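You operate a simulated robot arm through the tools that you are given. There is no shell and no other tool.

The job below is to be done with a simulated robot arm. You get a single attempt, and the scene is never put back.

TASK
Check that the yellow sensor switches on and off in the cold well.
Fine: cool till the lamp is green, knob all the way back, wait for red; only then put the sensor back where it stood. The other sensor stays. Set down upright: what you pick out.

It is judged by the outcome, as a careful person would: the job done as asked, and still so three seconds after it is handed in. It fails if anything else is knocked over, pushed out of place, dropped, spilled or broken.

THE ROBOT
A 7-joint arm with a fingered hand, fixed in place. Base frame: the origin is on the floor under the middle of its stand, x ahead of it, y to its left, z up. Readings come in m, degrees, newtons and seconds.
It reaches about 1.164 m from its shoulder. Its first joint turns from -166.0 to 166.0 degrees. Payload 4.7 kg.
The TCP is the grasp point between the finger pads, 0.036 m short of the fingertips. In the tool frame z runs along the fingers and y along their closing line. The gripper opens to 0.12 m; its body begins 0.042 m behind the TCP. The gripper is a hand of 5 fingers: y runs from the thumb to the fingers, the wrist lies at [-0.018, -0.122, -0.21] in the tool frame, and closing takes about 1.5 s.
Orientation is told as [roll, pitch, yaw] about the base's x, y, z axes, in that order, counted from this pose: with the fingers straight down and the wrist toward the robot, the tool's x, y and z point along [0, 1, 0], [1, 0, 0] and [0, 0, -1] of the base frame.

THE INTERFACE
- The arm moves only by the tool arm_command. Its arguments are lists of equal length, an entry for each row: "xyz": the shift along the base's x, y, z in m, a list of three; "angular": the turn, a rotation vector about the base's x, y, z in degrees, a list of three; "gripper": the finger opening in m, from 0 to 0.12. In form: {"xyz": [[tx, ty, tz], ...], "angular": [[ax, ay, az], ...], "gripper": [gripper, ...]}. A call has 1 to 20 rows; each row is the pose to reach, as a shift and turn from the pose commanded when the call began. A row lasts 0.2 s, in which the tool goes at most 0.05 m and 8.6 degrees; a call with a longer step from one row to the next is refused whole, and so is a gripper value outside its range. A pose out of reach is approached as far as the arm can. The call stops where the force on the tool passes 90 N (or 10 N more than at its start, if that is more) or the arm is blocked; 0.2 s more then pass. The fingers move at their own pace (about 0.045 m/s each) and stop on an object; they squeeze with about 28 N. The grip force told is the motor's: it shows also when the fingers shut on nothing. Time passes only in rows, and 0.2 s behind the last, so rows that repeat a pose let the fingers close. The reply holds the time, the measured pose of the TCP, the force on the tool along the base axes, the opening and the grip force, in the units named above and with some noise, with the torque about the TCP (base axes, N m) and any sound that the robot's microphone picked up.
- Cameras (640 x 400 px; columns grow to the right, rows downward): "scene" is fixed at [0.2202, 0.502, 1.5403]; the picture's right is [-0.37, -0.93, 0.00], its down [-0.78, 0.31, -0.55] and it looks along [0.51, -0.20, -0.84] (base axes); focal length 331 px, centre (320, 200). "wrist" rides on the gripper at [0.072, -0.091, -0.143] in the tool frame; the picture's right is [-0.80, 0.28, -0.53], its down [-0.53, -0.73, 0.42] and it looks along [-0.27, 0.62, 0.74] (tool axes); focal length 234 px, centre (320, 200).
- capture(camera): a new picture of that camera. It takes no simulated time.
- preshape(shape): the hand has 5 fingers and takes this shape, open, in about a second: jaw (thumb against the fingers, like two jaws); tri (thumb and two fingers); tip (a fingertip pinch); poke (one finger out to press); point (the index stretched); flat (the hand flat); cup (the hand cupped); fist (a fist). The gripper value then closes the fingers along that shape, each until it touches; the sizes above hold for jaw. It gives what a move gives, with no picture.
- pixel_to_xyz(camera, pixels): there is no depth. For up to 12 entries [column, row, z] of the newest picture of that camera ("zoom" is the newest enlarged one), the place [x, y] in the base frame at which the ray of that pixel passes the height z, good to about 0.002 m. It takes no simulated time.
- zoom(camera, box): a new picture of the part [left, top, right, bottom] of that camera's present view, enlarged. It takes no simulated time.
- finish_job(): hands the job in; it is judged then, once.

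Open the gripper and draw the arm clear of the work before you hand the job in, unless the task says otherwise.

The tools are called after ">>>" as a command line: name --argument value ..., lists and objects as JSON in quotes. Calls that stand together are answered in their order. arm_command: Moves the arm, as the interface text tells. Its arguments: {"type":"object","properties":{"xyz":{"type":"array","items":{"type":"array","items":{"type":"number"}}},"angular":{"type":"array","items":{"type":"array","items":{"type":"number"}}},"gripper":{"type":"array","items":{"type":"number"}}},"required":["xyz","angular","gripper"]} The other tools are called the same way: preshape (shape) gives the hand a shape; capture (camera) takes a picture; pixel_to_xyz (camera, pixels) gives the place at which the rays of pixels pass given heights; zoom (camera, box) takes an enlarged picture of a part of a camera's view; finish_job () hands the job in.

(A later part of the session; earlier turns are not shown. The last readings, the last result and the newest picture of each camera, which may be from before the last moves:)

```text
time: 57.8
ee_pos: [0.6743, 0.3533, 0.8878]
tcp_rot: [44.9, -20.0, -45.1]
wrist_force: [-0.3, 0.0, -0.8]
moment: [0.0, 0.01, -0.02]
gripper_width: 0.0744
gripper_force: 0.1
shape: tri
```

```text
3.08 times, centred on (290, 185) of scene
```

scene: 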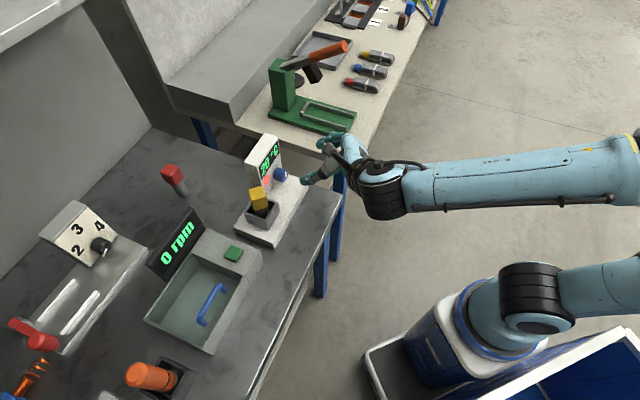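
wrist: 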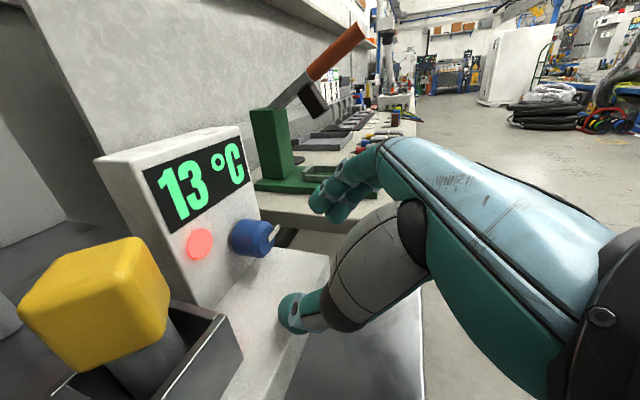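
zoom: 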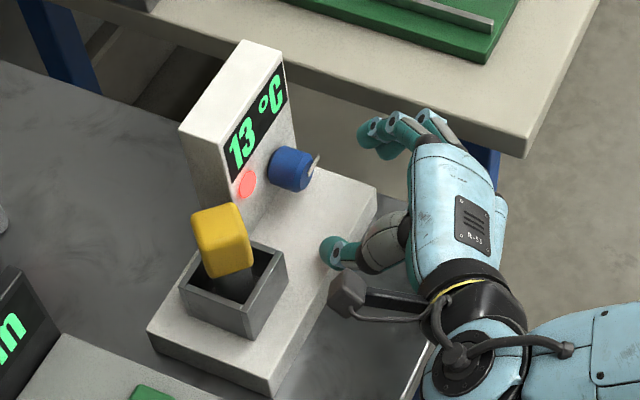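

Roll is now −20°, the knob mark points to about 3 o'clock, and the sensor is clear of the hand. I advance along the face normal to ~1.4 cm short, then check.

>>> arm_command --xyz '[[0.01, 0.01, 0], [0.02, 0.02, 0], [0.028, 0.028, -0.0009], [0.028, 0.028, -0.0009]]' --angular '[[0, 0, 0], [0, 0, 0], [0, 0, 0], [0, 0, 0]]' --gripper '[0.075, 0.075, 0.075, 0.075]'

>>> zoom --camera "wrist" --box '[220, 160, 390, 340]'

>>> zoom --camera "scene" --box '[220, 120, 360, 250]'

```text
time: 58.8
ee_pos: [0.7002, 0.3797, 0.8857]
tcp_rot: [45.1, -20.0, -44.9]
wrist_force: [0.5, -1.0, -0.6]
moment: [0.0, 0.03, -0.01]
gripper_width: 0.0748
gripper_force: 0.1
shape: tri
```

```text
2.22 times, centred on (305, 250) of wrist
```

zoom: 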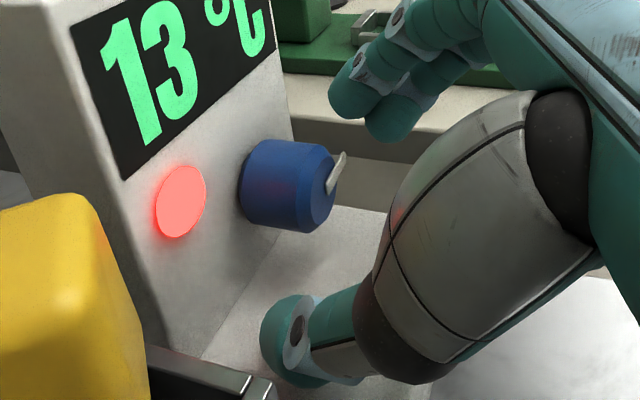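

```text
3.08 times, centred on (290, 185) of scene
```

zoom: 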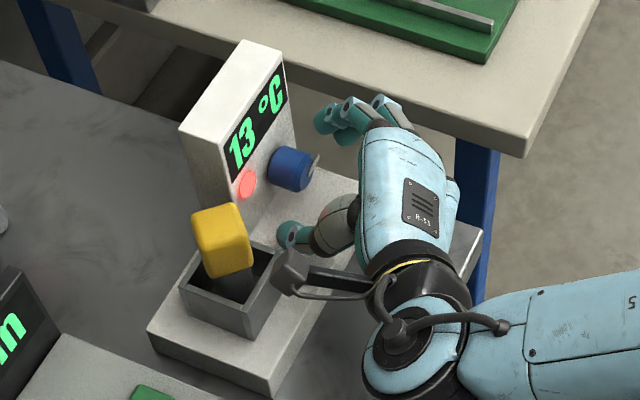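

Aligned: the knob sits between thumb and fingers. I make the last 1.7 cm and close on the knob.

>>> arm_command --xyz '[[0.006, 0.006, 0.0006], [0.012, 0.0115, 0.0012], [0.012, 0.0115, 0.0012], [0.012, 0.0115, 0.0012], [0.012, 0.0115, 0.0012], [0.012, 0.0115, 0.0012], [0.012, 0.0115, 0.0012], [0.012, 0.0115, 0.0012], [0.012, 0.0115, 0.0012], [0.012, 0.0115, 0.0012]]' --angular '[[0, 0, 0], [0, 0, 0], [0, 0, 0], [0, 0, 0], [0, 0, 0], [0, 0, 0], [0, 0, 0], [0, 0, 0], [0, 0, 0], [0, 0, 0]]' --gripper '[0.075, 0.075, 0.06, 0.05, 0.04, 0.035, 0.03, 0.025, 0.02, 0.02]'

>>> zoom --camera "wrist" --box '[240, 180, 380, 300]'

>>> zoom --camera "scene" --box '[240, 120, 340, 230]'

```text
time: 61.0
ee_pos: [0.7132, 0.3925, 0.8869]
tcp_rot: [45.0, -20.0, -45.0]
wrist_force: [2.3, 2.8, -3.0]
moment: [0.03, -0.01, 0.01]
gripper_width: 0.026
gripper_force: 28.2
shape: tri
```

```text
3.33 times, centred on (310, 240) of wrist
```

zoom: 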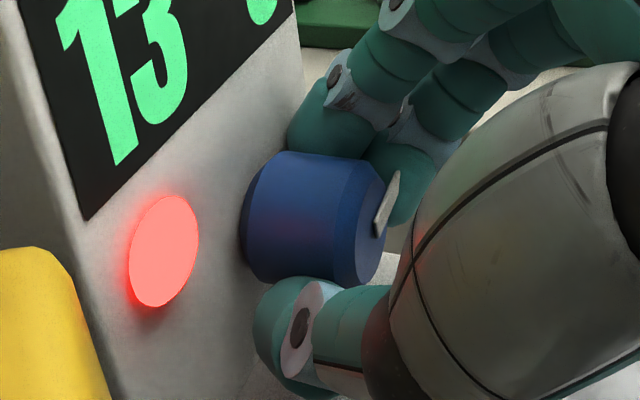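

```text
3.64 times, centred on (290, 175) of scene
```

zoom: 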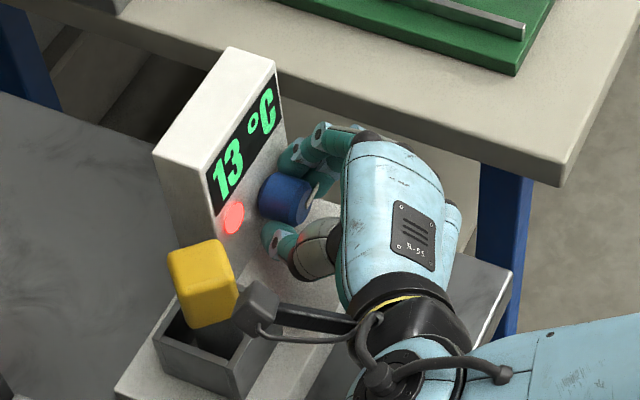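

Excellent grip: index and middle on the knob opposite the thumb, almost no side load. I turn clockwise 24° and check load and display.

>>> arm_command --xyz '[[0.00086, -0.00086, 0.0004], [0.00173, -0.00173, 0.0007], [0.0026, -0.0026, 0.001], [0.0035, -0.0035, 0.0011], [0.0044, -0.0044, 0.0012], [0.0053, -0.0053, 0.0012], [0.0053, -0.0053, 0.0012]]' --angular '[[2.83, 2.83, 0], [5.66, 5.66, 0], [8.49, 8.49, 0], [11.31, 11.31, 0], [14.14, 14.14, 0], [16.97, 16.97, 0], [16.97, 16.97, 0]]' --gripper '[0.02, 0.02, 0.02, 0.02, 0.02, 0.02, 0.02]'

>>> zoom --camera "wrist" --box '[240, 180, 380, 300]'

>>> zoom --camera "scene" --box '[240, 120, 340, 230]'

```text
time: 62.6
ee_pos: [0.7191, 0.3875, 0.8899]
tcp_rot: [44.9, 4.0, -44.9]
wrist_force: [-5.0, 8.3, -6.3]
moment: [0.09, 0.09, 0.11]
gripper_width: 0.0249
gripper_force: 28.2
shape: tri
```

```text
3.33 times, centred on (310, 240) of wrist
```

zoom: 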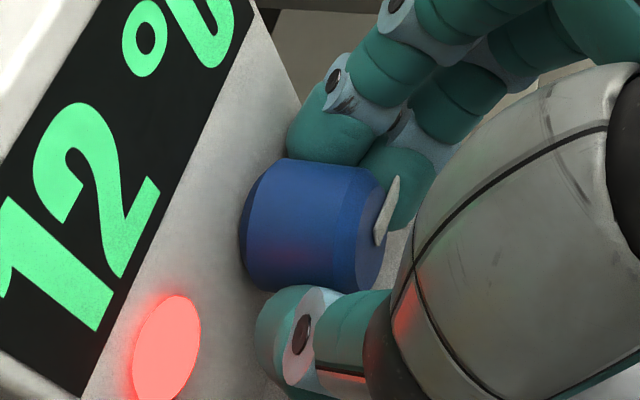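

```text
3.64 times, centred on (290, 175) of scene
```

zoom: 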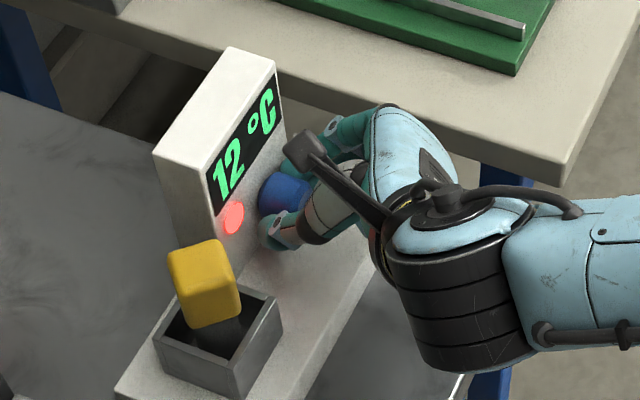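

12 °C and falling, knob turning with the hand. I turn another 24° clockwise with a small axis correction.

>>> arm_command --xyz '[[0.0007, -0.0007, -0.0004], [0.0014, -0.0014, -0.0007], [0.0021, -0.0021, -0.0012], [0.0028, -0.0028, -0.0017], [0.0035, -0.0035, -0.0023], [0.0041, -0.0041, -0.003], [0.0041, -0.0041, -0.003]]' --angular '[[2.83, 2.83, 0], [5.66, 5.66, 0], [8.49, 8.49, 0], [11.31, 11.31, 0], [14.14, 14.14, 0], [16.97, 16.97, 0], [16.97, 16.97, 0]]' --gripper '[0.02, 0.02, 0.02, 0.02, 0.02, 0.02, 0.02]'

>>> zoom --camera "wrist" --box '[240, 180, 380, 300]'

>>> zoom --camera "scene" --box '[240, 120, 340, 230]'

```text
time: 64.2
ee_pos: [0.7223, 0.3837, 0.8856]
tcp_rot: [45.0, 28.0, -44.9]
wrist_force: [-3.9, 6.9, 2.0]
moment: [0.14, -0.01, 0.06]
gripper_width: 0.0249
gripper_force: 27.8
shape: tri
```

```text
3.33 times, centred on (310, 240) of wrist
```

zoom: 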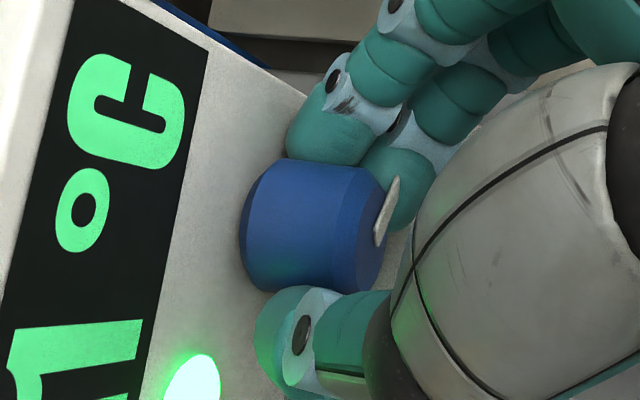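

```text
3.64 times, centred on (290, 175) of scene
```

zoom: 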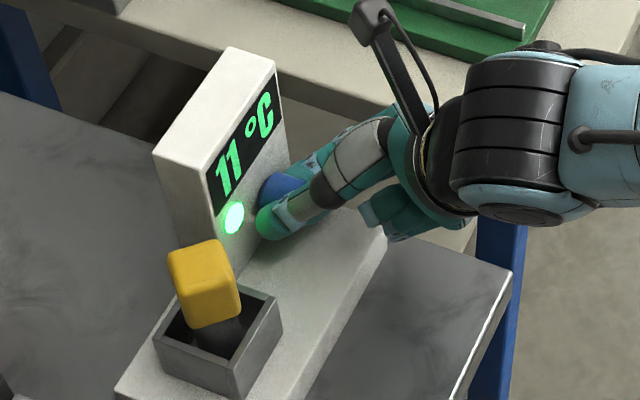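

The lamp is green at 11 °C. Now I turn the knob back counter-clockwise 48° in this grip.

>>> arm_command --xyz '[[-0.0009, 0.0009, 0.0005], [-0.0019, 0.0019, 0.001], [-0.0028, 0.0028, 0.0013], [-0.0037, 0.0037, 0.0016], [-0.0045, 0.0045, 0.0018], [-0.0054, 0.0054, 0.002], [-0.0063, 0.0063, 0.002], [-0.0071, 0.0071, 0.002], [-0.008, 0.008, 0.0018], [-0.0088, 0.0088, 0.0016], [-0.0096, 0.0096, 0.0013], [-0.0104, 0.0104, 0.001], [-0.0104, 0.0104, 0.001]]' --angular '[[-2.83, -2.83, 0], [-5.66, -5.66, 0], [-8.49, -8.49, 0], [-11.31, -11.31, 0], [-14.14, -14.14, 0], [-16.97, -16.97, 0], [-19.8, -19.8, 0], [-22.63, -22.63, 0], [-25.46, -25.46, 0], [-28.28, -28.28, 0], [-31.11, -31.11, 0], [-33.94, -33.94, 0], [-33.94, -33.94, 0]]' --gripper '[0.02, 0.02, 0.02, 0.02, 0.02, 0.02, 0.02, 0.02, 0.02, 0.02, 0.02, 0.02, 0.02]'

>>> zoom --camera "wrist" --box '[240, 180, 380, 300]'

>>> zoom --camera "scene" --box '[240, 120, 340, 230]'

```text
time: 67.0
ee_pos: [0.7136, 0.3927, 0.8869]
tcp_rot: [44.8, -20.1, -45.0]
wrist_force: [5.1, -2.6, 0.0]
moment: [0.0, -0.13, -0.13]
gripper_width: 0.0254
gripper_force: 28.3
shape: tri
```

```text
3.33 times, centred on (310, 240) of wrist
```

zoom: 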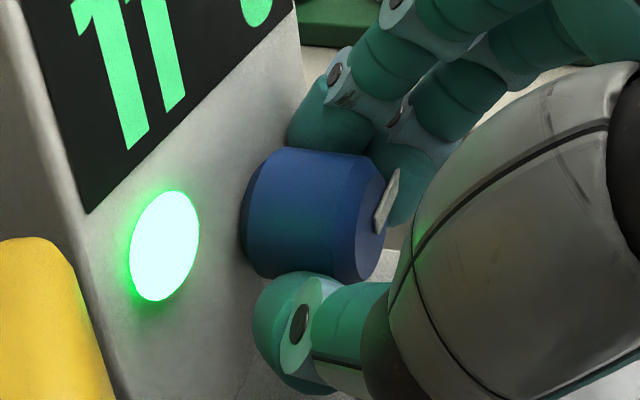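

```text
3.64 times, centred on (290, 175) of scene
```

zoom: 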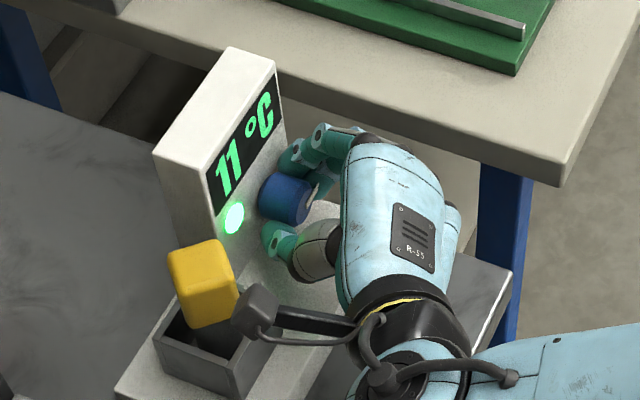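

The lamp is still green at 11 °C and the knob is half-way back. I continue counter-clockwise another 16° in this grip.

>>> arm_command --xyz '[[-0.0006, 0.0006, -0.0004], [-0.0013, 0.0013, -0.001], [-0.002, 0.002, -0.0016], [-0.0025, 0.0025, -0.0022], [-0.0025, 0.0025, -0.0022]]' --angular '[[-2.83, -2.83, 0], [-5.66, -5.66, 0], [-8.49, -8.49, 0], [-11.31, -11.31, 0], [-11.31, -11.31, 0]]' --gripper '[0.02, 0.02, 0.02, 0.02, 0.02]'

>>> capture --camera "wrist"

>>> zoom --camera "scene" --box '[220, 120, 360, 250]'

```text
time: 68.2
ee_pos: [0.7101, 0.3967, 0.8846]
tcp_rot: [44.9, -35.9, -44.9]
wrist_force: [6.5, -7.8, -2.1]
moment: [0.0, -0.08, -0.22]
gripper_width: 0.0257
gripper_force: 27.7
shape: tri
```

```text
taken
```

wrist: 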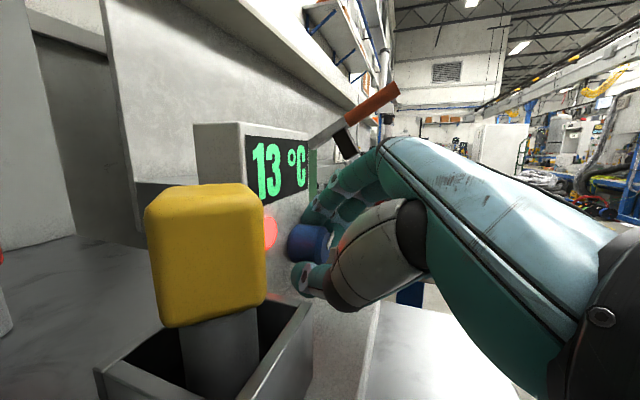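

```text
3.08 times, centred on (290, 185) of scene
```

zoom: 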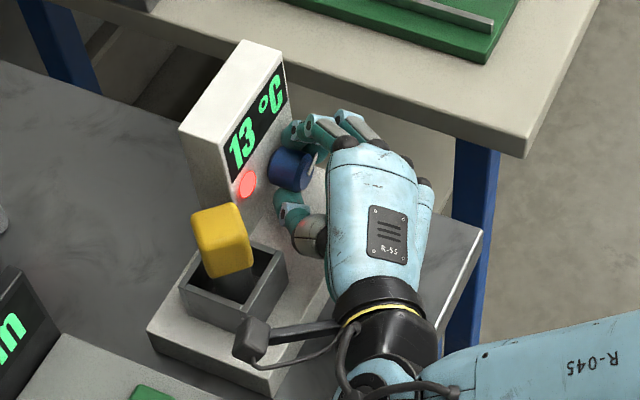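

The lamp has already gone back to red at 13 °C, but the knob is not fully back yet. I loosen, withdraw straight out from the face, and will regrip for the rest of the turn.

>>> arm_command --xyz '[[0, 0, 0], [-0.002, -0.002, 0.001], [-0.008, -0.008, 0.002], [-0.018, -0.018, 0.004], [-0.03, -0.03, 0.006], [-0.04, -0.04, 0.008], [-0.04, -0.04, 0.008]]' --angular '[[0, 0, 0], [0, 0, 0], [0, 0, 0], [0, 0, 0], [0, 0, 0], [0, 0, 0], [0, 0, 0]]' --gripper '[0.035, 0.042, 0.05, 0.055, 0.065, 0.075, 0.075]'

>>> zoom --camera "wrist" --box '[130, 120, 340, 300]'

>>> zoom --camera "scene" --box '[220, 120, 360, 250]'

```text
time: 69.8
ee_pos: [0.6696, 0.3552, 0.8926]
tcp_rot: [45.0, -36.0, -45.0]
wrist_force: [-0.3, -0.3, 0.1]
moment: [0.0, 0.0, 0.01]
gripper_width: 0.0747
gripper_force: 0.0
shape: tri
```

```text
2.22 times, centred on (235, 210) of wrist
```

zoom: 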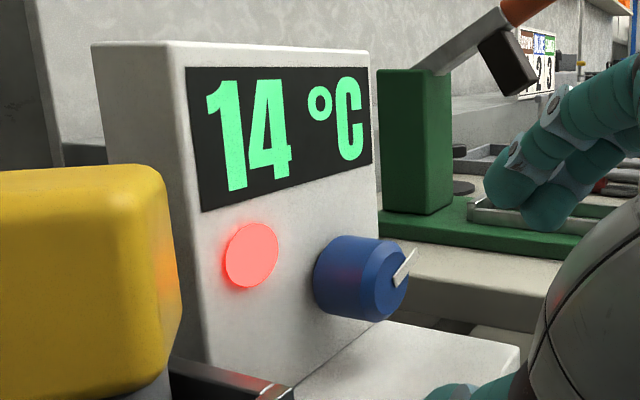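

```text
3.08 times, centred on (290, 185) of scene
```

zoom: 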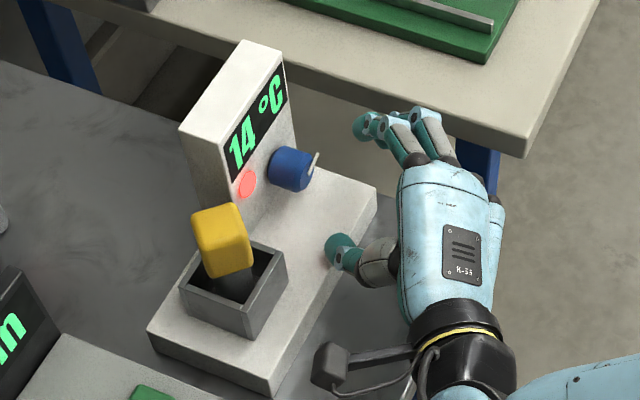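

14 °C, lamp red; the knob mark is at about 45° so roughly 40° remain. In free space I roll the open hand clockwise to +28° for the regrip.

>>> arm_command --xyz '[[0.0014, -0.0014, 0.0], [0.0028, -0.0028, 0.0], [0.0042, -0.0042, 0.0], [0.0057, -0.0057, -0.001], [0.0071, -0.0071, -0.002], [0.0085, -0.0085, -0.004], [0.01, -0.01, -0.0055], [0.0114, -0.0114, -0.007], [0.0114, -0.0114, -0.007]]' --angular '[[5.657, 5.657, 0], [11.314, 11.314, 0], [16.97, 16.97, 0], [22.63, 22.63, 0], [28.28, 28.28, 0], [33.94, 33.94, 0], [39.6, 39.6, 0], [45.25, 45.25, 0], [45.25, 45.25, 0]]' --gripper '[0.075, 0.075, 0.075, 0.075, 0.075, 0.075, 0.075, 0.075, 0.075]'

>>> zoom --camera "wrist" --box '[200, 160, 380, 340]'

>>> zoom --camera "scene" --box '[220, 120, 360, 250]'

```text
time: 71.8
ee_pos: [0.681, 0.3449, 0.8863]
tcp_rot: [45.0, 27.9, -45.0]
wrist_force: [0.3, 0.5, -0.6]
moment: [0.02, 0.01, 0.01]
gripper_width: 0.0747
gripper_force: 0.1
shape: tri
```

```text
2.22 times, centred on (290, 250) of wrist
```

zoom: 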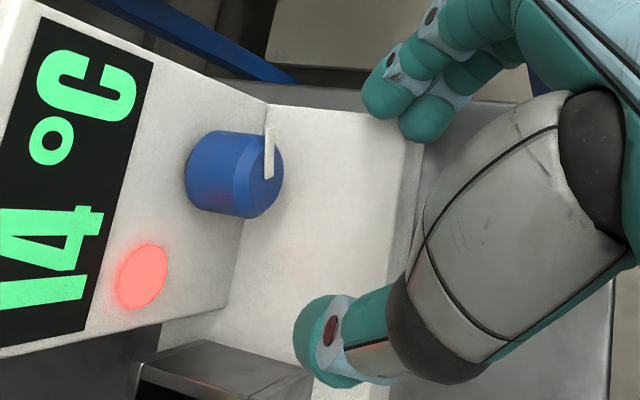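

```text
3.08 times, centred on (290, 185) of scene
```

zoom: 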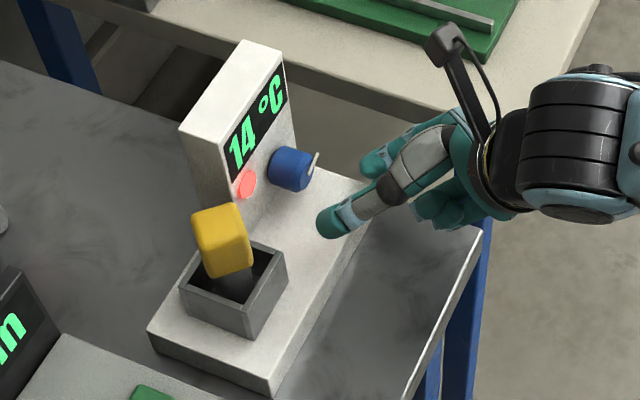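

Ready at +28°. To keep the lower finger off the plate I narrow the opening to 0.055 and advance to ~1 cm short.

>>> arm_command --xyz '[[0, 0, 0], [0, 0, 0], [0.01, 0.01, 0], [0.02, 0.02, 0], [0.03, 0.029, 0], [0.03, 0.029, 0]]' --angular '[[0, 0, 0], [0, 0, 0], [0, 0, 0], [0, 0, 0], [0, 0, 0], [0, 0, 0]]' --gripper '[0.055, 0.055, 0.055, 0.055, 0.055, 0.055]'

>>> zoom --camera "wrist" --box '[220, 170, 380, 320]'

>>> zoom --camera "scene" --box '[240, 120, 340, 230]'

```text
time: 73.2
ee_pos: [0.7122, 0.3752, 0.8863]
tcp_rot: [45.0, 28.0, -45.0]
wrist_force: [0.4, 0.0, -0.1]
moment: [0.0, 0.02, -0.05]
gripper_width: 0.0551
gripper_force: 0.0
shape: tri
```

```text
2.67 times, centred on (300, 245) of wrist
```

zoom: 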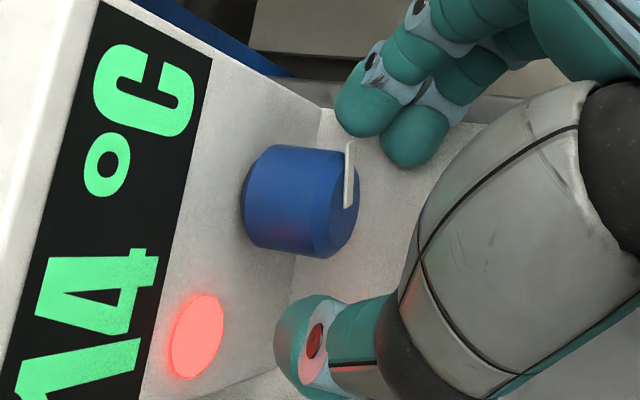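

```text
3.64 times, centred on (290, 175) of scene
```

zoom: 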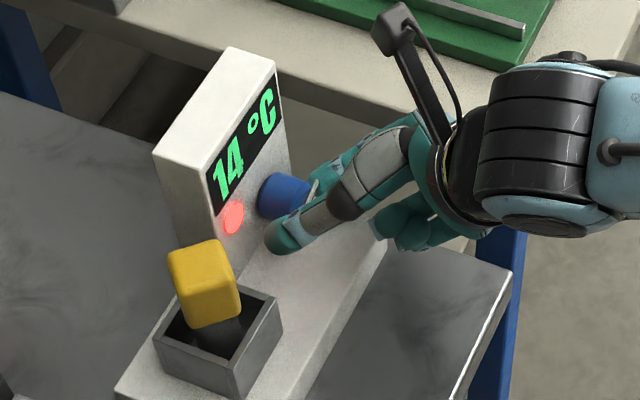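

Well centred, no contact. Final ~1.2 cm advance and close on the knob.

>>> arm_command --xyz '[[0.0045, 0.0045, 0], [0.009, 0.009, -0.0005], [0.009, 0.009, -0.0005], [0.009, 0.009, -0.0005], [0.009, 0.009, -0.0005], [0.009, 0.009, -0.0005], [0.009, 0.009, -0.0005], [0.009, 0.009, -0.0005], [0.009, 0.009, -0.0005]]' --angular '[[0, 0, 0], [0, 0, 0], [0, 0, 0], [0, 0, 0], [0, 0, 0], [0, 0, 0], [0, 0, 0], [0, 0, 0], [0, 0, 0]]' --gripper '[0.055, 0.055, 0.05, 0.045, 0.04, 0.035, 0.03, 0.02, 0.02]'

>>> zoom --camera "wrist" --box '[240, 180, 380, 300]'

```text
time: 75.2
ee_pos: [0.7208, 0.3831, 0.8836]
tcp_rot: [44.9, 28.0, -44.9]
wrist_force: [0.0, 3.6, -2.4]
moment: [0.01, 0.01, 0.05]
gripper_width: 0.025
gripper_force: 28.5
shape: tri
```

```text
3.33 times, centred on (310, 240) of wrist
```

zoom: 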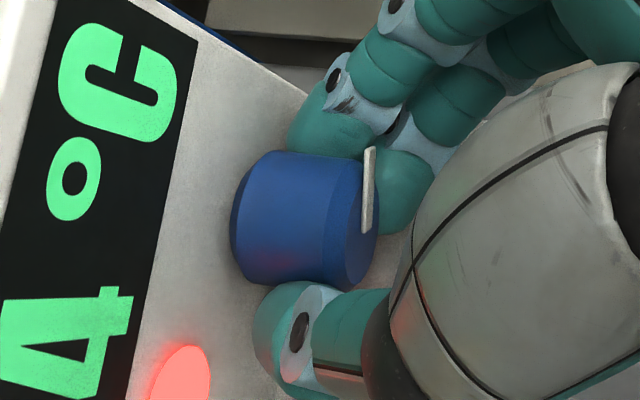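

Solid grip with little side load. I turn counter-clockwise 24° and watch the torque.

>>> arm_command --xyz '[[-0.0008, 0.0008, 0.0005], [-0.0016, 0.0016, 0.001], [-0.0023, 0.0023, 0.0013], [-0.0032, 0.0032, 0.0016], [-0.004, 0.004, 0.0018], [-0.0048, 0.0048, 0.002], [-0.0048, 0.0048, 0.002]]' --angular '[[-2.83, -2.83, 0], [-5.66, -5.66, 0], [-8.49, -8.49, 0], [-11.31, -11.31, 0], [-14.14, -14.14, 0], [-16.97, -16.97, 0], [-16.97, -16.97, 0]]' --gripper '[0.02, 0.02, 0.02, 0.02, 0.02, 0.02, 0.02]'

>>> zoom --camera "wrist" --box '[240, 180, 380, 300]'

>>> zoom --camera "scene" --box '[240, 120, 340, 230]'

```text
time: 76.8
ee_pos: [0.7165, 0.3874, 0.8878]
tcp_rot: [44.9, 3.9, -45.1]
wrist_force: [6.0, -1.7, -6.8]
moment: [-0.09, 0.02, -0.17]
gripper_width: 0.0244
gripper_force: 28.1
shape: tri
```

```text
3.33 times, centred on (310, 240) of wrist
```

zoom: 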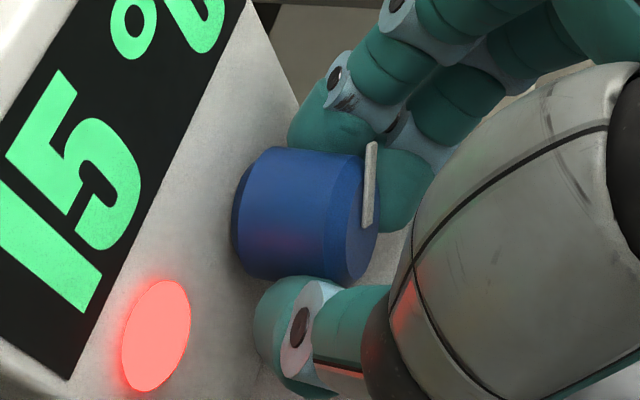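

```text
3.64 times, centred on (290, 175) of scene
```

zoom: 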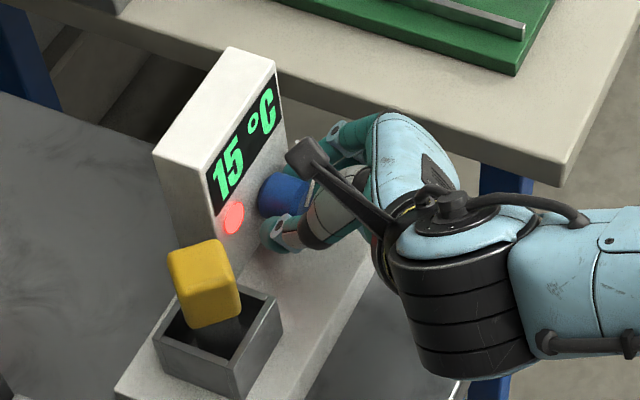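

15 °C, lamp red, still turning freely. I continue 12° more counter-clockwise.

>>> arm_command --xyz '[[-0.0007, 0.0007, -0.0003], [-0.0013, 0.0013, -0.0005], [-0.0021, 0.0021, -0.001], [-0.0021, 0.0021, -0.001]]' --angular '[[-2.83, -2.83, 0], [-5.66, -5.66, 0], [-8.49, -8.49, 0], [-8.49, -8.49, 0]]' --gripper '[0.02, 0.02, 0.02, 0.02]'

>>> zoom --camera "wrist" --box '[240, 180, 380, 300]'

```text
time: 77.8
ee_pos: [0.7143, 0.3903, 0.8859]
tcp_rot: [45.1, -8.1, -45.0]
wrist_force: [6.1, -6.1, -5.7]
moment: [-0.1, 0.0, -0.24]
gripper_width: 0.0247
gripper_force: 27.7
shape: tri
```

```text
3.33 times, centred on (310, 240) of wrist
```

zoom: 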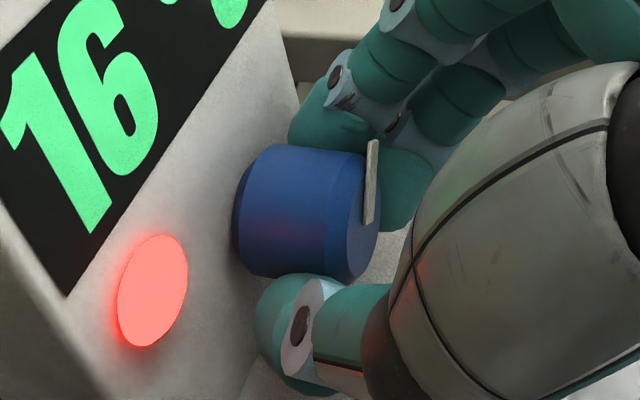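

16 °C, torque still negligible. Another 12° counter-clockwise.

>>> arm_command --xyz '[[-0.0006, 0.0006, -0.0005], [-0.0011, 0.0011, -0.001], [-0.0017, 0.0017, -0.0017], [-0.0017, 0.0017, -0.0017]]' --angular '[[-2.83, -2.83, 0], [-5.66, -5.66, 0], [-8.49, -8.49, 0], [-8.49, -8.49, 0]]' --gripper '[0.02, 0.02, 0.02, 0.02]'

>>> zoom --camera "wrist" --box '[240, 180, 380, 300]'

>>> zoom --camera "scene" --box '[240, 120, 340, 230]'

```text
time: 78.8
ee_pos: [0.7121, 0.3918, 0.8844]
tcp_rot: [45.0, -20.1, -45.0]
wrist_force: [6.8, -5.7, -1.3]
moment: [-0.06, -0.08, -0.21]
gripper_width: 0.0248
gripper_force: 27.7
shape: tri
```

```text
3.33 times, centred on (310, 240) of wrist
```

zoom: 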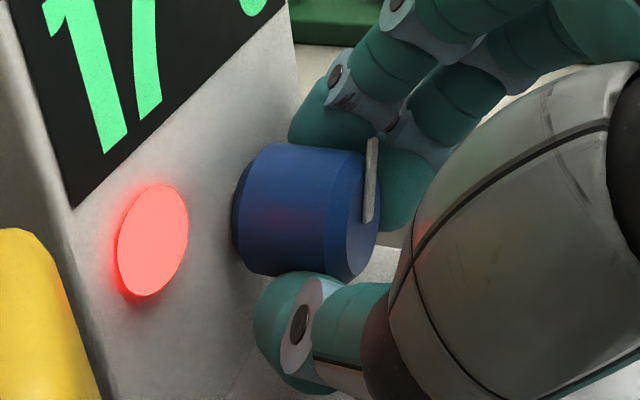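

```text
3.64 times, centred on (290, 175) of scene
```

zoom: 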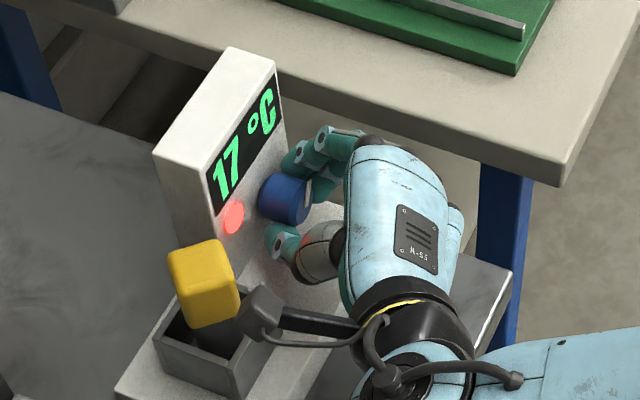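

17 °C, lamp red; no end stop felt yet. I continue another 16° counter-clockwise toward −36°.

>>> arm_command --xyz '[[-0.0006, 0.0006, -0.0005], [-0.0011, 0.0011, -0.001], [-0.0017, 0.0017, -0.0016], [-0.0023, 0.0023, -0.0022], [-0.0023, 0.0023, -0.0022]]' --angular '[[-2.83, -2.83, 0], [-5.66, -5.66, 0], [-8.49, -8.49, 0], [-11.31, -11.31, 0], [-11.31, -11.31, 0]]' --gripper '[0.02, 0.02, 0.02, 0.02, 0.02]'

>>> zoom --camera "wrist" --box '[230, 170, 370, 290]'

>>> zoom --camera "scene" --box '[240, 120, 340, 230]'

```text
time: 80.0
ee_pos: [0.709, 0.3926, 0.8814]
tcp_rot: [45.1, -36.0, -45.0]
wrist_force: [9.4, -7.1, 0.1]
moment: [-0.02, -0.09, -0.2]
gripper_width: 0.0248
gripper_force: 27.1
shape: tri
```

```text
3.33 times, centred on (300, 230) of wrist
```

zoom: 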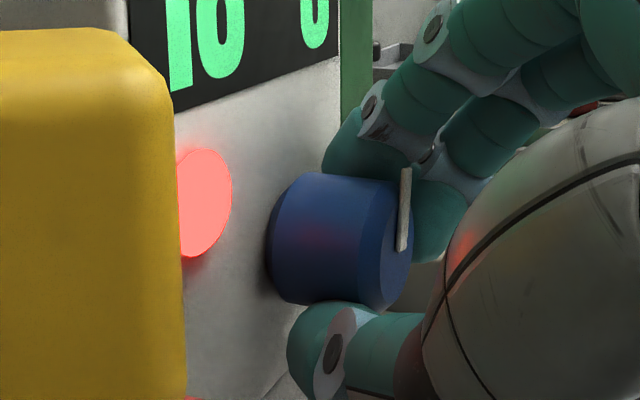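

```text
3.64 times, centred on (290, 175) of scene
```

zoom: 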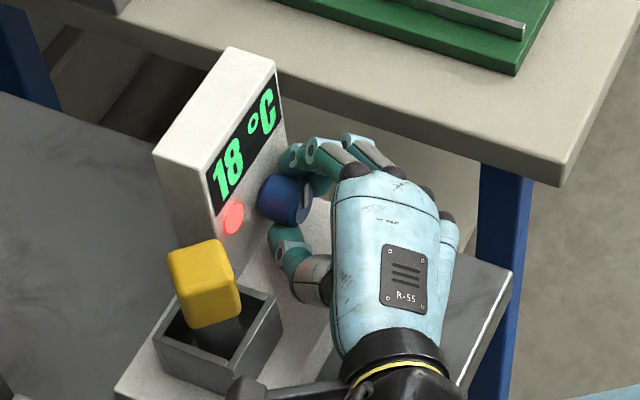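

18 °C, lamp red, no stop felt at −36°. I compare the mark's orientation with the initial picture using the same zoom box.

>>> zoom --camera "scene" --box '[265, 155, 305, 195]'

```text
10.00 times, centred on (285, 175) of scene
```

zoom: 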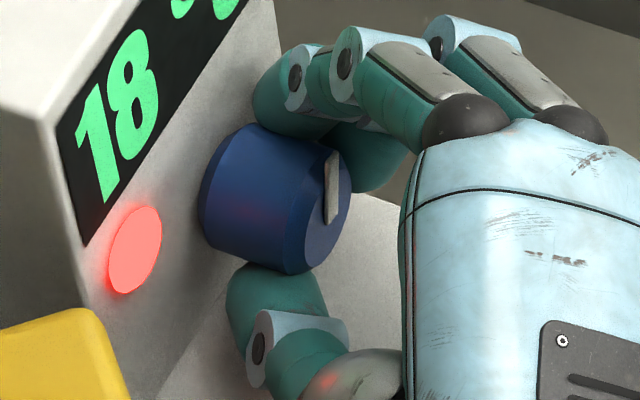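

The mark looks about as it did at the start. To be sure it is fully back I turn another 8° counter-clockwise in small steps and watch for the stop torque.

>>> arm_command --xyz '[[-0.0001, 0.0001, -0.0004], [-0.0002, 0.0002, -0.0008], [-0.0003, 0.0003, -0.0012], [-0.0004, 0.0004, -0.0015], [-0.0004, 0.0004, -0.0015]]' --angular '[[-1.41, -1.41, 0], [-2.83, -2.83, 0], [-4.24, -4.24, 0], [-5.66, -5.66, 0], [-5.66, -5.66, 0]]' --gripper '[0.02, 0.02, 0.02, 0.02, 0.02]'

>>> zoom --camera "scene" --box '[265, 155, 305, 195]'

```text
time: 81.2
ee_pos: [0.7085, 0.3939, 0.8801]
tcp_rot: [45.0, -44.0, -45.0]
wrist_force: [4.8, -2.0, 4.4]
moment: [0.06, -0.15, -0.11]
gripper_width: 0.0248
gripper_force: 28.1
shape: tri
```

```text
10.00 times, centred on (285, 175) of scene
```

zoom: 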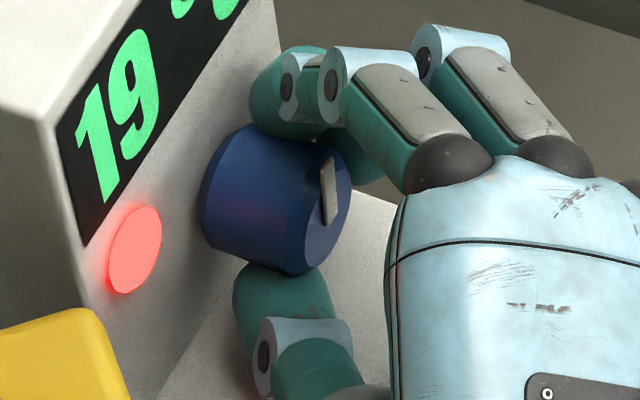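

Still turning freely with no stop (19 °C, lamp red). I release, withdraw, and will regrip to continue until the end stop.

>>> arm_command --xyz '[[0, 0, 0], [-0.002, -0.002, 0.001], [-0.008, -0.008, 0.002], [-0.018, -0.018, 0.004], [-0.03, -0.03, 0.006], [-0.04, -0.04, 0.008], [-0.04, -0.04, 0.008]]' --angular '[[0, 0, 0], [0, 0, 0], [0, 0, 0], [0, 0, 0], [0, 0, 0], [0, 0, 0], [0, 0, 0]]' --gripper '[0.035, 0.042, 0.05, 0.055, 0.06, 0.065, 0.065]'

>>> zoom --camera "wrist" --box '[130, 90, 340, 270]'

>>> zoom --camera "scene" --box '[220, 120, 360, 250]'

```text
time: 82.8
ee_pos: [0.6691, 0.3534, 0.8887]
tcp_rot: [45.0, -44.0, -45.0]
wrist_force: [0.2, -0.3, -0.2]
moment: [-0.02, -0.01, 0.0]
gripper_width: 0.0646
gripper_force: 0.0
shape: tri
```

```text
2.22 times, centred on (235, 180) of wrist
```

zoom: 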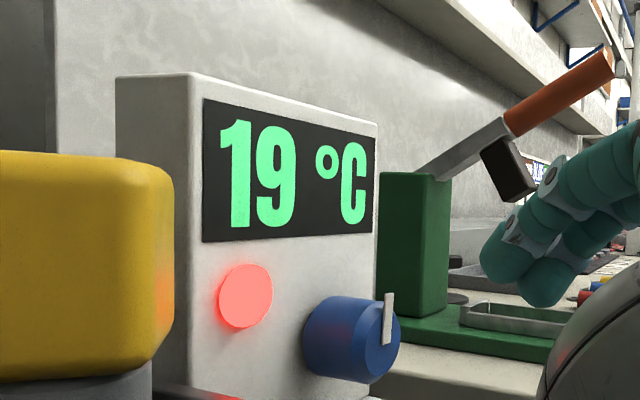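

```text
3.08 times, centred on (290, 185) of scene
```

zoom: 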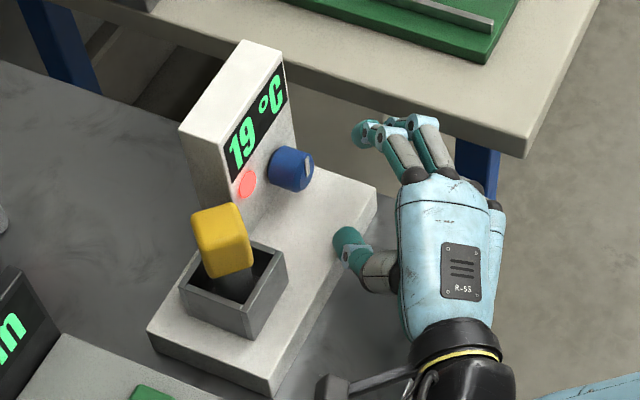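

The mark is now straight up (12 o'clock), about where it began. I roll the open hand to +16° and will regrip to feel for the end stop.

>>> arm_command --xyz '[[0.0012, -0.0011, 0.001], [0.0025, -0.0022, 0.002], [0.0037, -0.0033, 0.002], [0.005, -0.0045, 0.002], [0.0062, -0.0056, 0.001], [0.0075, -0.0067, 0], [0.0087, -0.0078, -0.0015], [0.01, -0.0089, -0.0027], [0.01, -0.0089, -0.0027]]' --angular '[[5.303, 5.303, 0], [10.607, 10.607, 0], [15.91, 15.91, 0], [21.21, 21.21, 0], [26.52, 26.52, 0], [31.82, 31.82, 0], [37.12, 37.12, 0], [42.43, 42.43, 0], [42.43, 42.43, 0]]' --gripper '[0.065, 0.065, 0.065, 0.065, 0.065, 0.065, 0.065, 0.065, 0.065]'

>>> arm_command --xyz '[[0.01, 0.01, 0], [0.02, 0.02, 0], [0.03, 0.03, 0], [0.03, 0.03, 0]]' --angular '[[0, 0, 0], [0, 0, 0], [0, 0, 0], [0, 0, 0]]' --gripper '[0.06, 0.06, 0.06, 0.06]'

>>> zoom --camera "wrist" --box '[220, 170, 380, 320]'

```text
time: 84.8
ee_pos: [0.6786, 0.3446, 0.8856]
tcp_rot: [45.1, 16.1, -45.0]
wrist_force: [0.7, 0.0, -0.6]
moment: [0.0, 0.0, -0.02]
gripper_width: 0.0645
gripper_force: 0.0
shape: tri
```

```text
time: 85.8
ee_pos: [0.7089, 0.3749, 0.8857]
tcp_rot: [45.0, 15.9, -45.0]
wrist_force: [0.7, 0.1, 0.4]
moment: [-0.01, 0.02, -0.01]
gripper_width: 0.0603
gripper_force: 0.0
shape: tri
```

```text
2.67 times, centred on (300, 245) of wrist
```

zoom: 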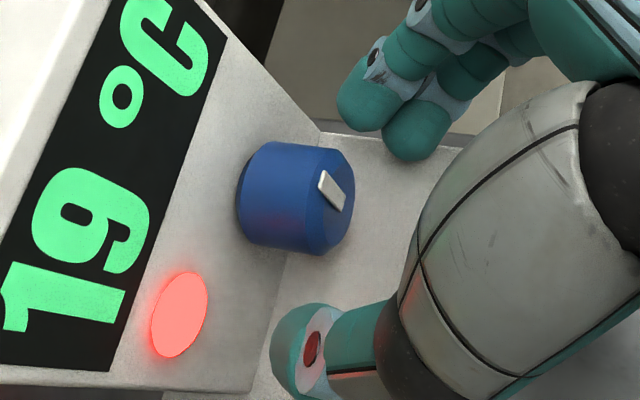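

Centred again, 19 °C, lamp red. I advance the last centimetre and close on the knob.

>>> arm_command --xyz '[[0.005, 0.005, 0], [0.0102, 0.0098, 0.0003], [0.0102, 0.0098, 0.0003], [0.0102, 0.0098, 0.0003], [0.0102, 0.0098, 0.0003], [0.0102, 0.0098, 0.0003], [0.0102, 0.0098, 0.0003], [0.0102, 0.0098, 0.0003], [0.0102, 0.0098, 0.0003]]' --angular '[[0, 0, 0], [0, 0, 0], [0, 0, 0], [0, 0, 0], [0, 0, 0], [0, 0, 0], [0, 0, 0], [0, 0, 0], [0, 0, 0]]' --gripper '[0.06, 0.06, 0.05, 0.045, 0.04, 0.035, 0.03, 0.02, 0.02]'

>>> zoom --camera "wrist" --box '[240, 180, 380, 300]'

```text
time: 87.8
ee_pos: [0.718, 0.3853, 0.8863]
tcp_rot: [44.8, 16.0, -44.9]
wrist_force: [0.7, 3.1, -3.7]
moment: [0.03, -0.04, -0.01]
gripper_width: 0.0249
gripper_force: 27.8
shape: tri
```

```text
3.33 times, centred on (310, 240) of wrist
```

zoom: 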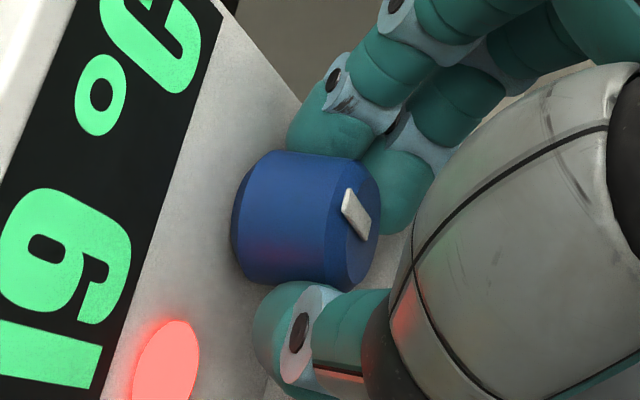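

Good grip. I turn counter-clockwise 12° and check whether the mark follows or a stop resists.

>>> arm_command --xyz '[[-0.0008, 0.0008, 0.0002], [-0.0016, 0.0016, 0.0003], [-0.0025, 0.0025, 0.0004], [-0.0025, 0.0025, 0.0004]]' --angular '[[-2.83, -2.83, 0], [-5.66, -5.66, 0], [-8.49, -8.49, 0], [-8.49, -8.49, 0]]' --gripper '[0.02, 0.02, 0.02, 0.02]'

>>> zoom --camera "wrist" --box '[240, 180, 380, 300]'

```text
time: 88.8
ee_pos: [0.7162, 0.3879, 0.8857]
tcp_rot: [44.9, 3.9, -45.1]
wrist_force: [-5.3, 0.3, -6.3]
moment: [0.17, 0.39, 0.14]
gripper_width: 0.0255
gripper_force: 27.8
shape: tri
```

```text
3.33 times, centred on (310, 240) of wrist
```

zoom: 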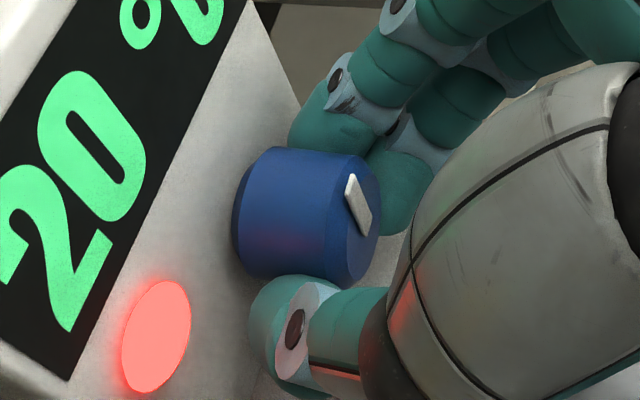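

20 °C, lamp red, and a resisting torque of ~0.4 N·m appeared — likely the stop. I turn another 8° to confirm it.

>>> arm_command --xyz '[[-0.0008, 0.0008, 0], [-0.0016, 0.0016, -0.0002], [-0.0016, 0.0016, -0.0002]]' --angular '[[-2.83, -2.83, 0], [-5.66, -5.66, 0], [-5.66, -5.66, 0]]' --gripper '[0.02, 0.02, 0.02]'

>>> zoom --camera "wrist" --box '[240, 180, 380, 300]'

>>> zoom --camera "scene" --box '[240, 120, 340, 230]'

```text
time: 89.6
ee_pos: [0.7151, 0.3889, 0.8848]
tcp_rot: [44.8, -4.1, -45.0]
wrist_force: [-8.7, 0.6, -14.6]
moment: [0.24, 0.78, 0.2]
gripper_width: 0.026
gripper_force: 28.0
shape: tri
```

```text
3.33 times, centred on (310, 240) of wrist
```

zoom: 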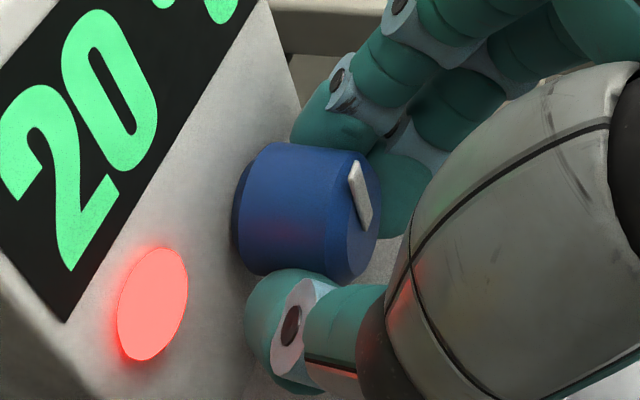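

```text
3.64 times, centred on (290, 175) of scene
```

zoom: 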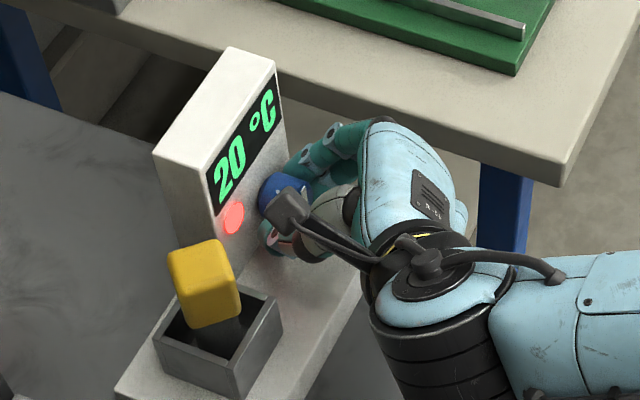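

Torque rose to ~0.7 N·m while the mark stopped following: the knob is at its end stop; 20 °C, lamp red. I open and withdraw straight out.

>>> arm_command --xyz '[[0, 0, 0], [0, 0, 0], [-0.003, -0.003, 0.001], [-0.01, -0.01, 0.002], [-0.02, -0.02, 0.004], [-0.035, -0.035, 0.006], [-0.05, -0.05, 0.01], [-0.06, -0.06, 0.015], [-0.06, -0.06, 0.015]]' --angular '[[0, 0, 0], [0, 0, 0], [0, 0, 0], [0, 0, 0], [0, 0, 0], [0, 0, 0], [0, 0, 0], [0, 0, 0], [0, 0, 0]]' --gripper '[0.035, 0.045, 0.05, 0.055, 0.06, 0.065, 0.07, 0.075, 0.075]'

>>> zoom --camera "wrist" --box '[150, 140, 350, 320]'

>>> zoom --camera "scene" --box '[220, 120, 360, 250]'

```text
time: 91.6
ee_pos: [0.656, 0.3284, 0.9014]
tcp_rot: [45.0, -4.0, -45.1]
wrist_force: [0.8, -0.3, -0.4]
moment: [-0.01, -0.01, 0.01]
gripper_width: 0.0745
gripper_force: 0.1
shape: tri
```

```text
2.22 times, centred on (250, 230) of wrist
```

zoom: 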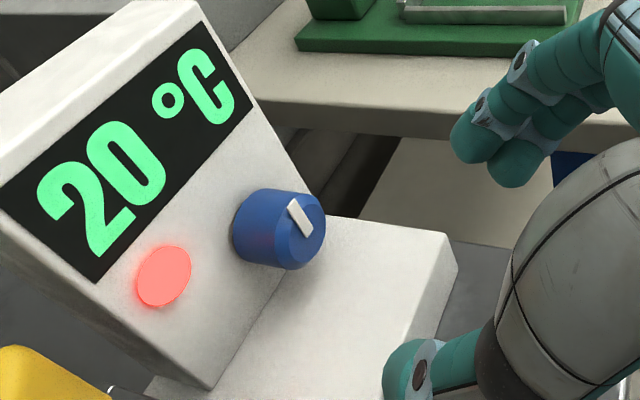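

```text
3.08 times, centred on (290, 185) of scene
```

zoom: 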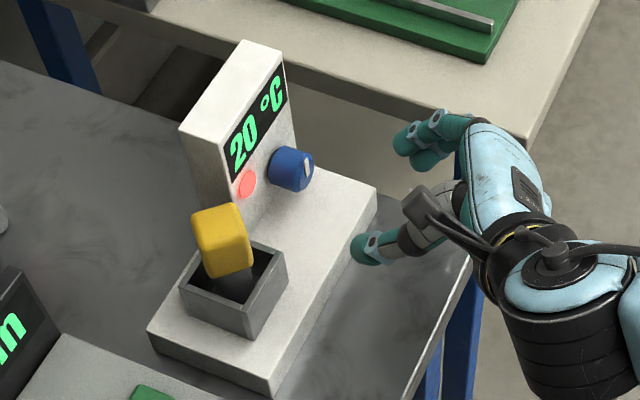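

Lamp red at 20 °C with the knob fully back — the check is complete. Now I undo the hand's tilt while moving back and up, to fetch the sensor.

>>> arm_command --xyz '[[-0.018, -0.014, 0.03], [-0.036, -0.028, 0.06], [-0.036, -0.028, 0.06]]' --angular '[[1.41, 1.41, 0], [2.83, 2.83, 0], [2.83, 2.83, 0]]' --gripper '[0.08, 0.08, 0.08]'

>>> arm_command --xyz '[[-0.008, 0, 0.023], [-0.017, 0, 0.046], [-0.025, 0, 0.07], [-0.034, 0, 0.093], [-0.042, 0, 0.116], [-0.05, 0, 0.14], [-0.059, 0, 0.163], [-0.067, 0, 0.186], [-0.067, 0, 0.186]]' --angular '[[-3.98, 3.98, 0], [-7.95, 7.95, 0], [-11.93, 11.93, 0], [-15.91, 15.91, 0], [-19.89, 19.89, 0], [-23.86, 23.86, 0], [-27.84, 27.84, 0], [-31.82, 31.82, 0], [-31.82, 31.82, 0]]' --gripper '[0.08, 0.08, 0.08, 0.08, 0.08, 0.08, 0.08, 0.08, 0.08]'

>>> capture --camera "scene"

```text
time: 92.4
ee_pos: [0.6183, 0.301, 0.9617]
tcp_rot: [45.0, 0.0, -45.1]
wrist_force: [0.1, 0.0, 0.4]
moment: [0.01, 0.0, -0.02]
gripper_width: 0.0798
gripper_force: 0.0
shape: tri
```

```text
time: 94.4
ee_pos: [0.5524, 0.3005, 1.1487]
tcp_rot: [-0.2, 0.0, -45.0]
wrist_force: [0.5, -0.3, 0.3]
moment: [-0.01, 0.01, 0.0]
gripper_width: 0.0796
gripper_force: 0.1
shape: tri
```

```text
taken
```

scene: 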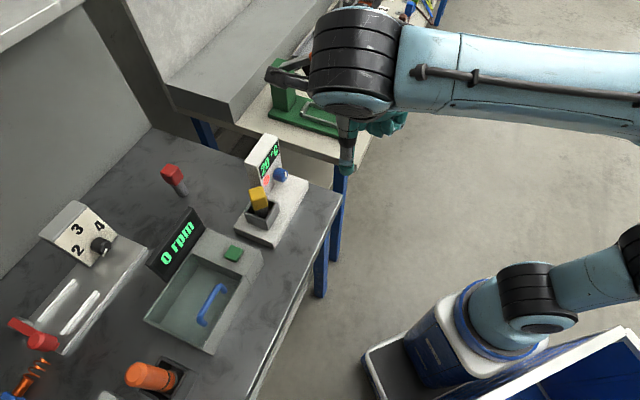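

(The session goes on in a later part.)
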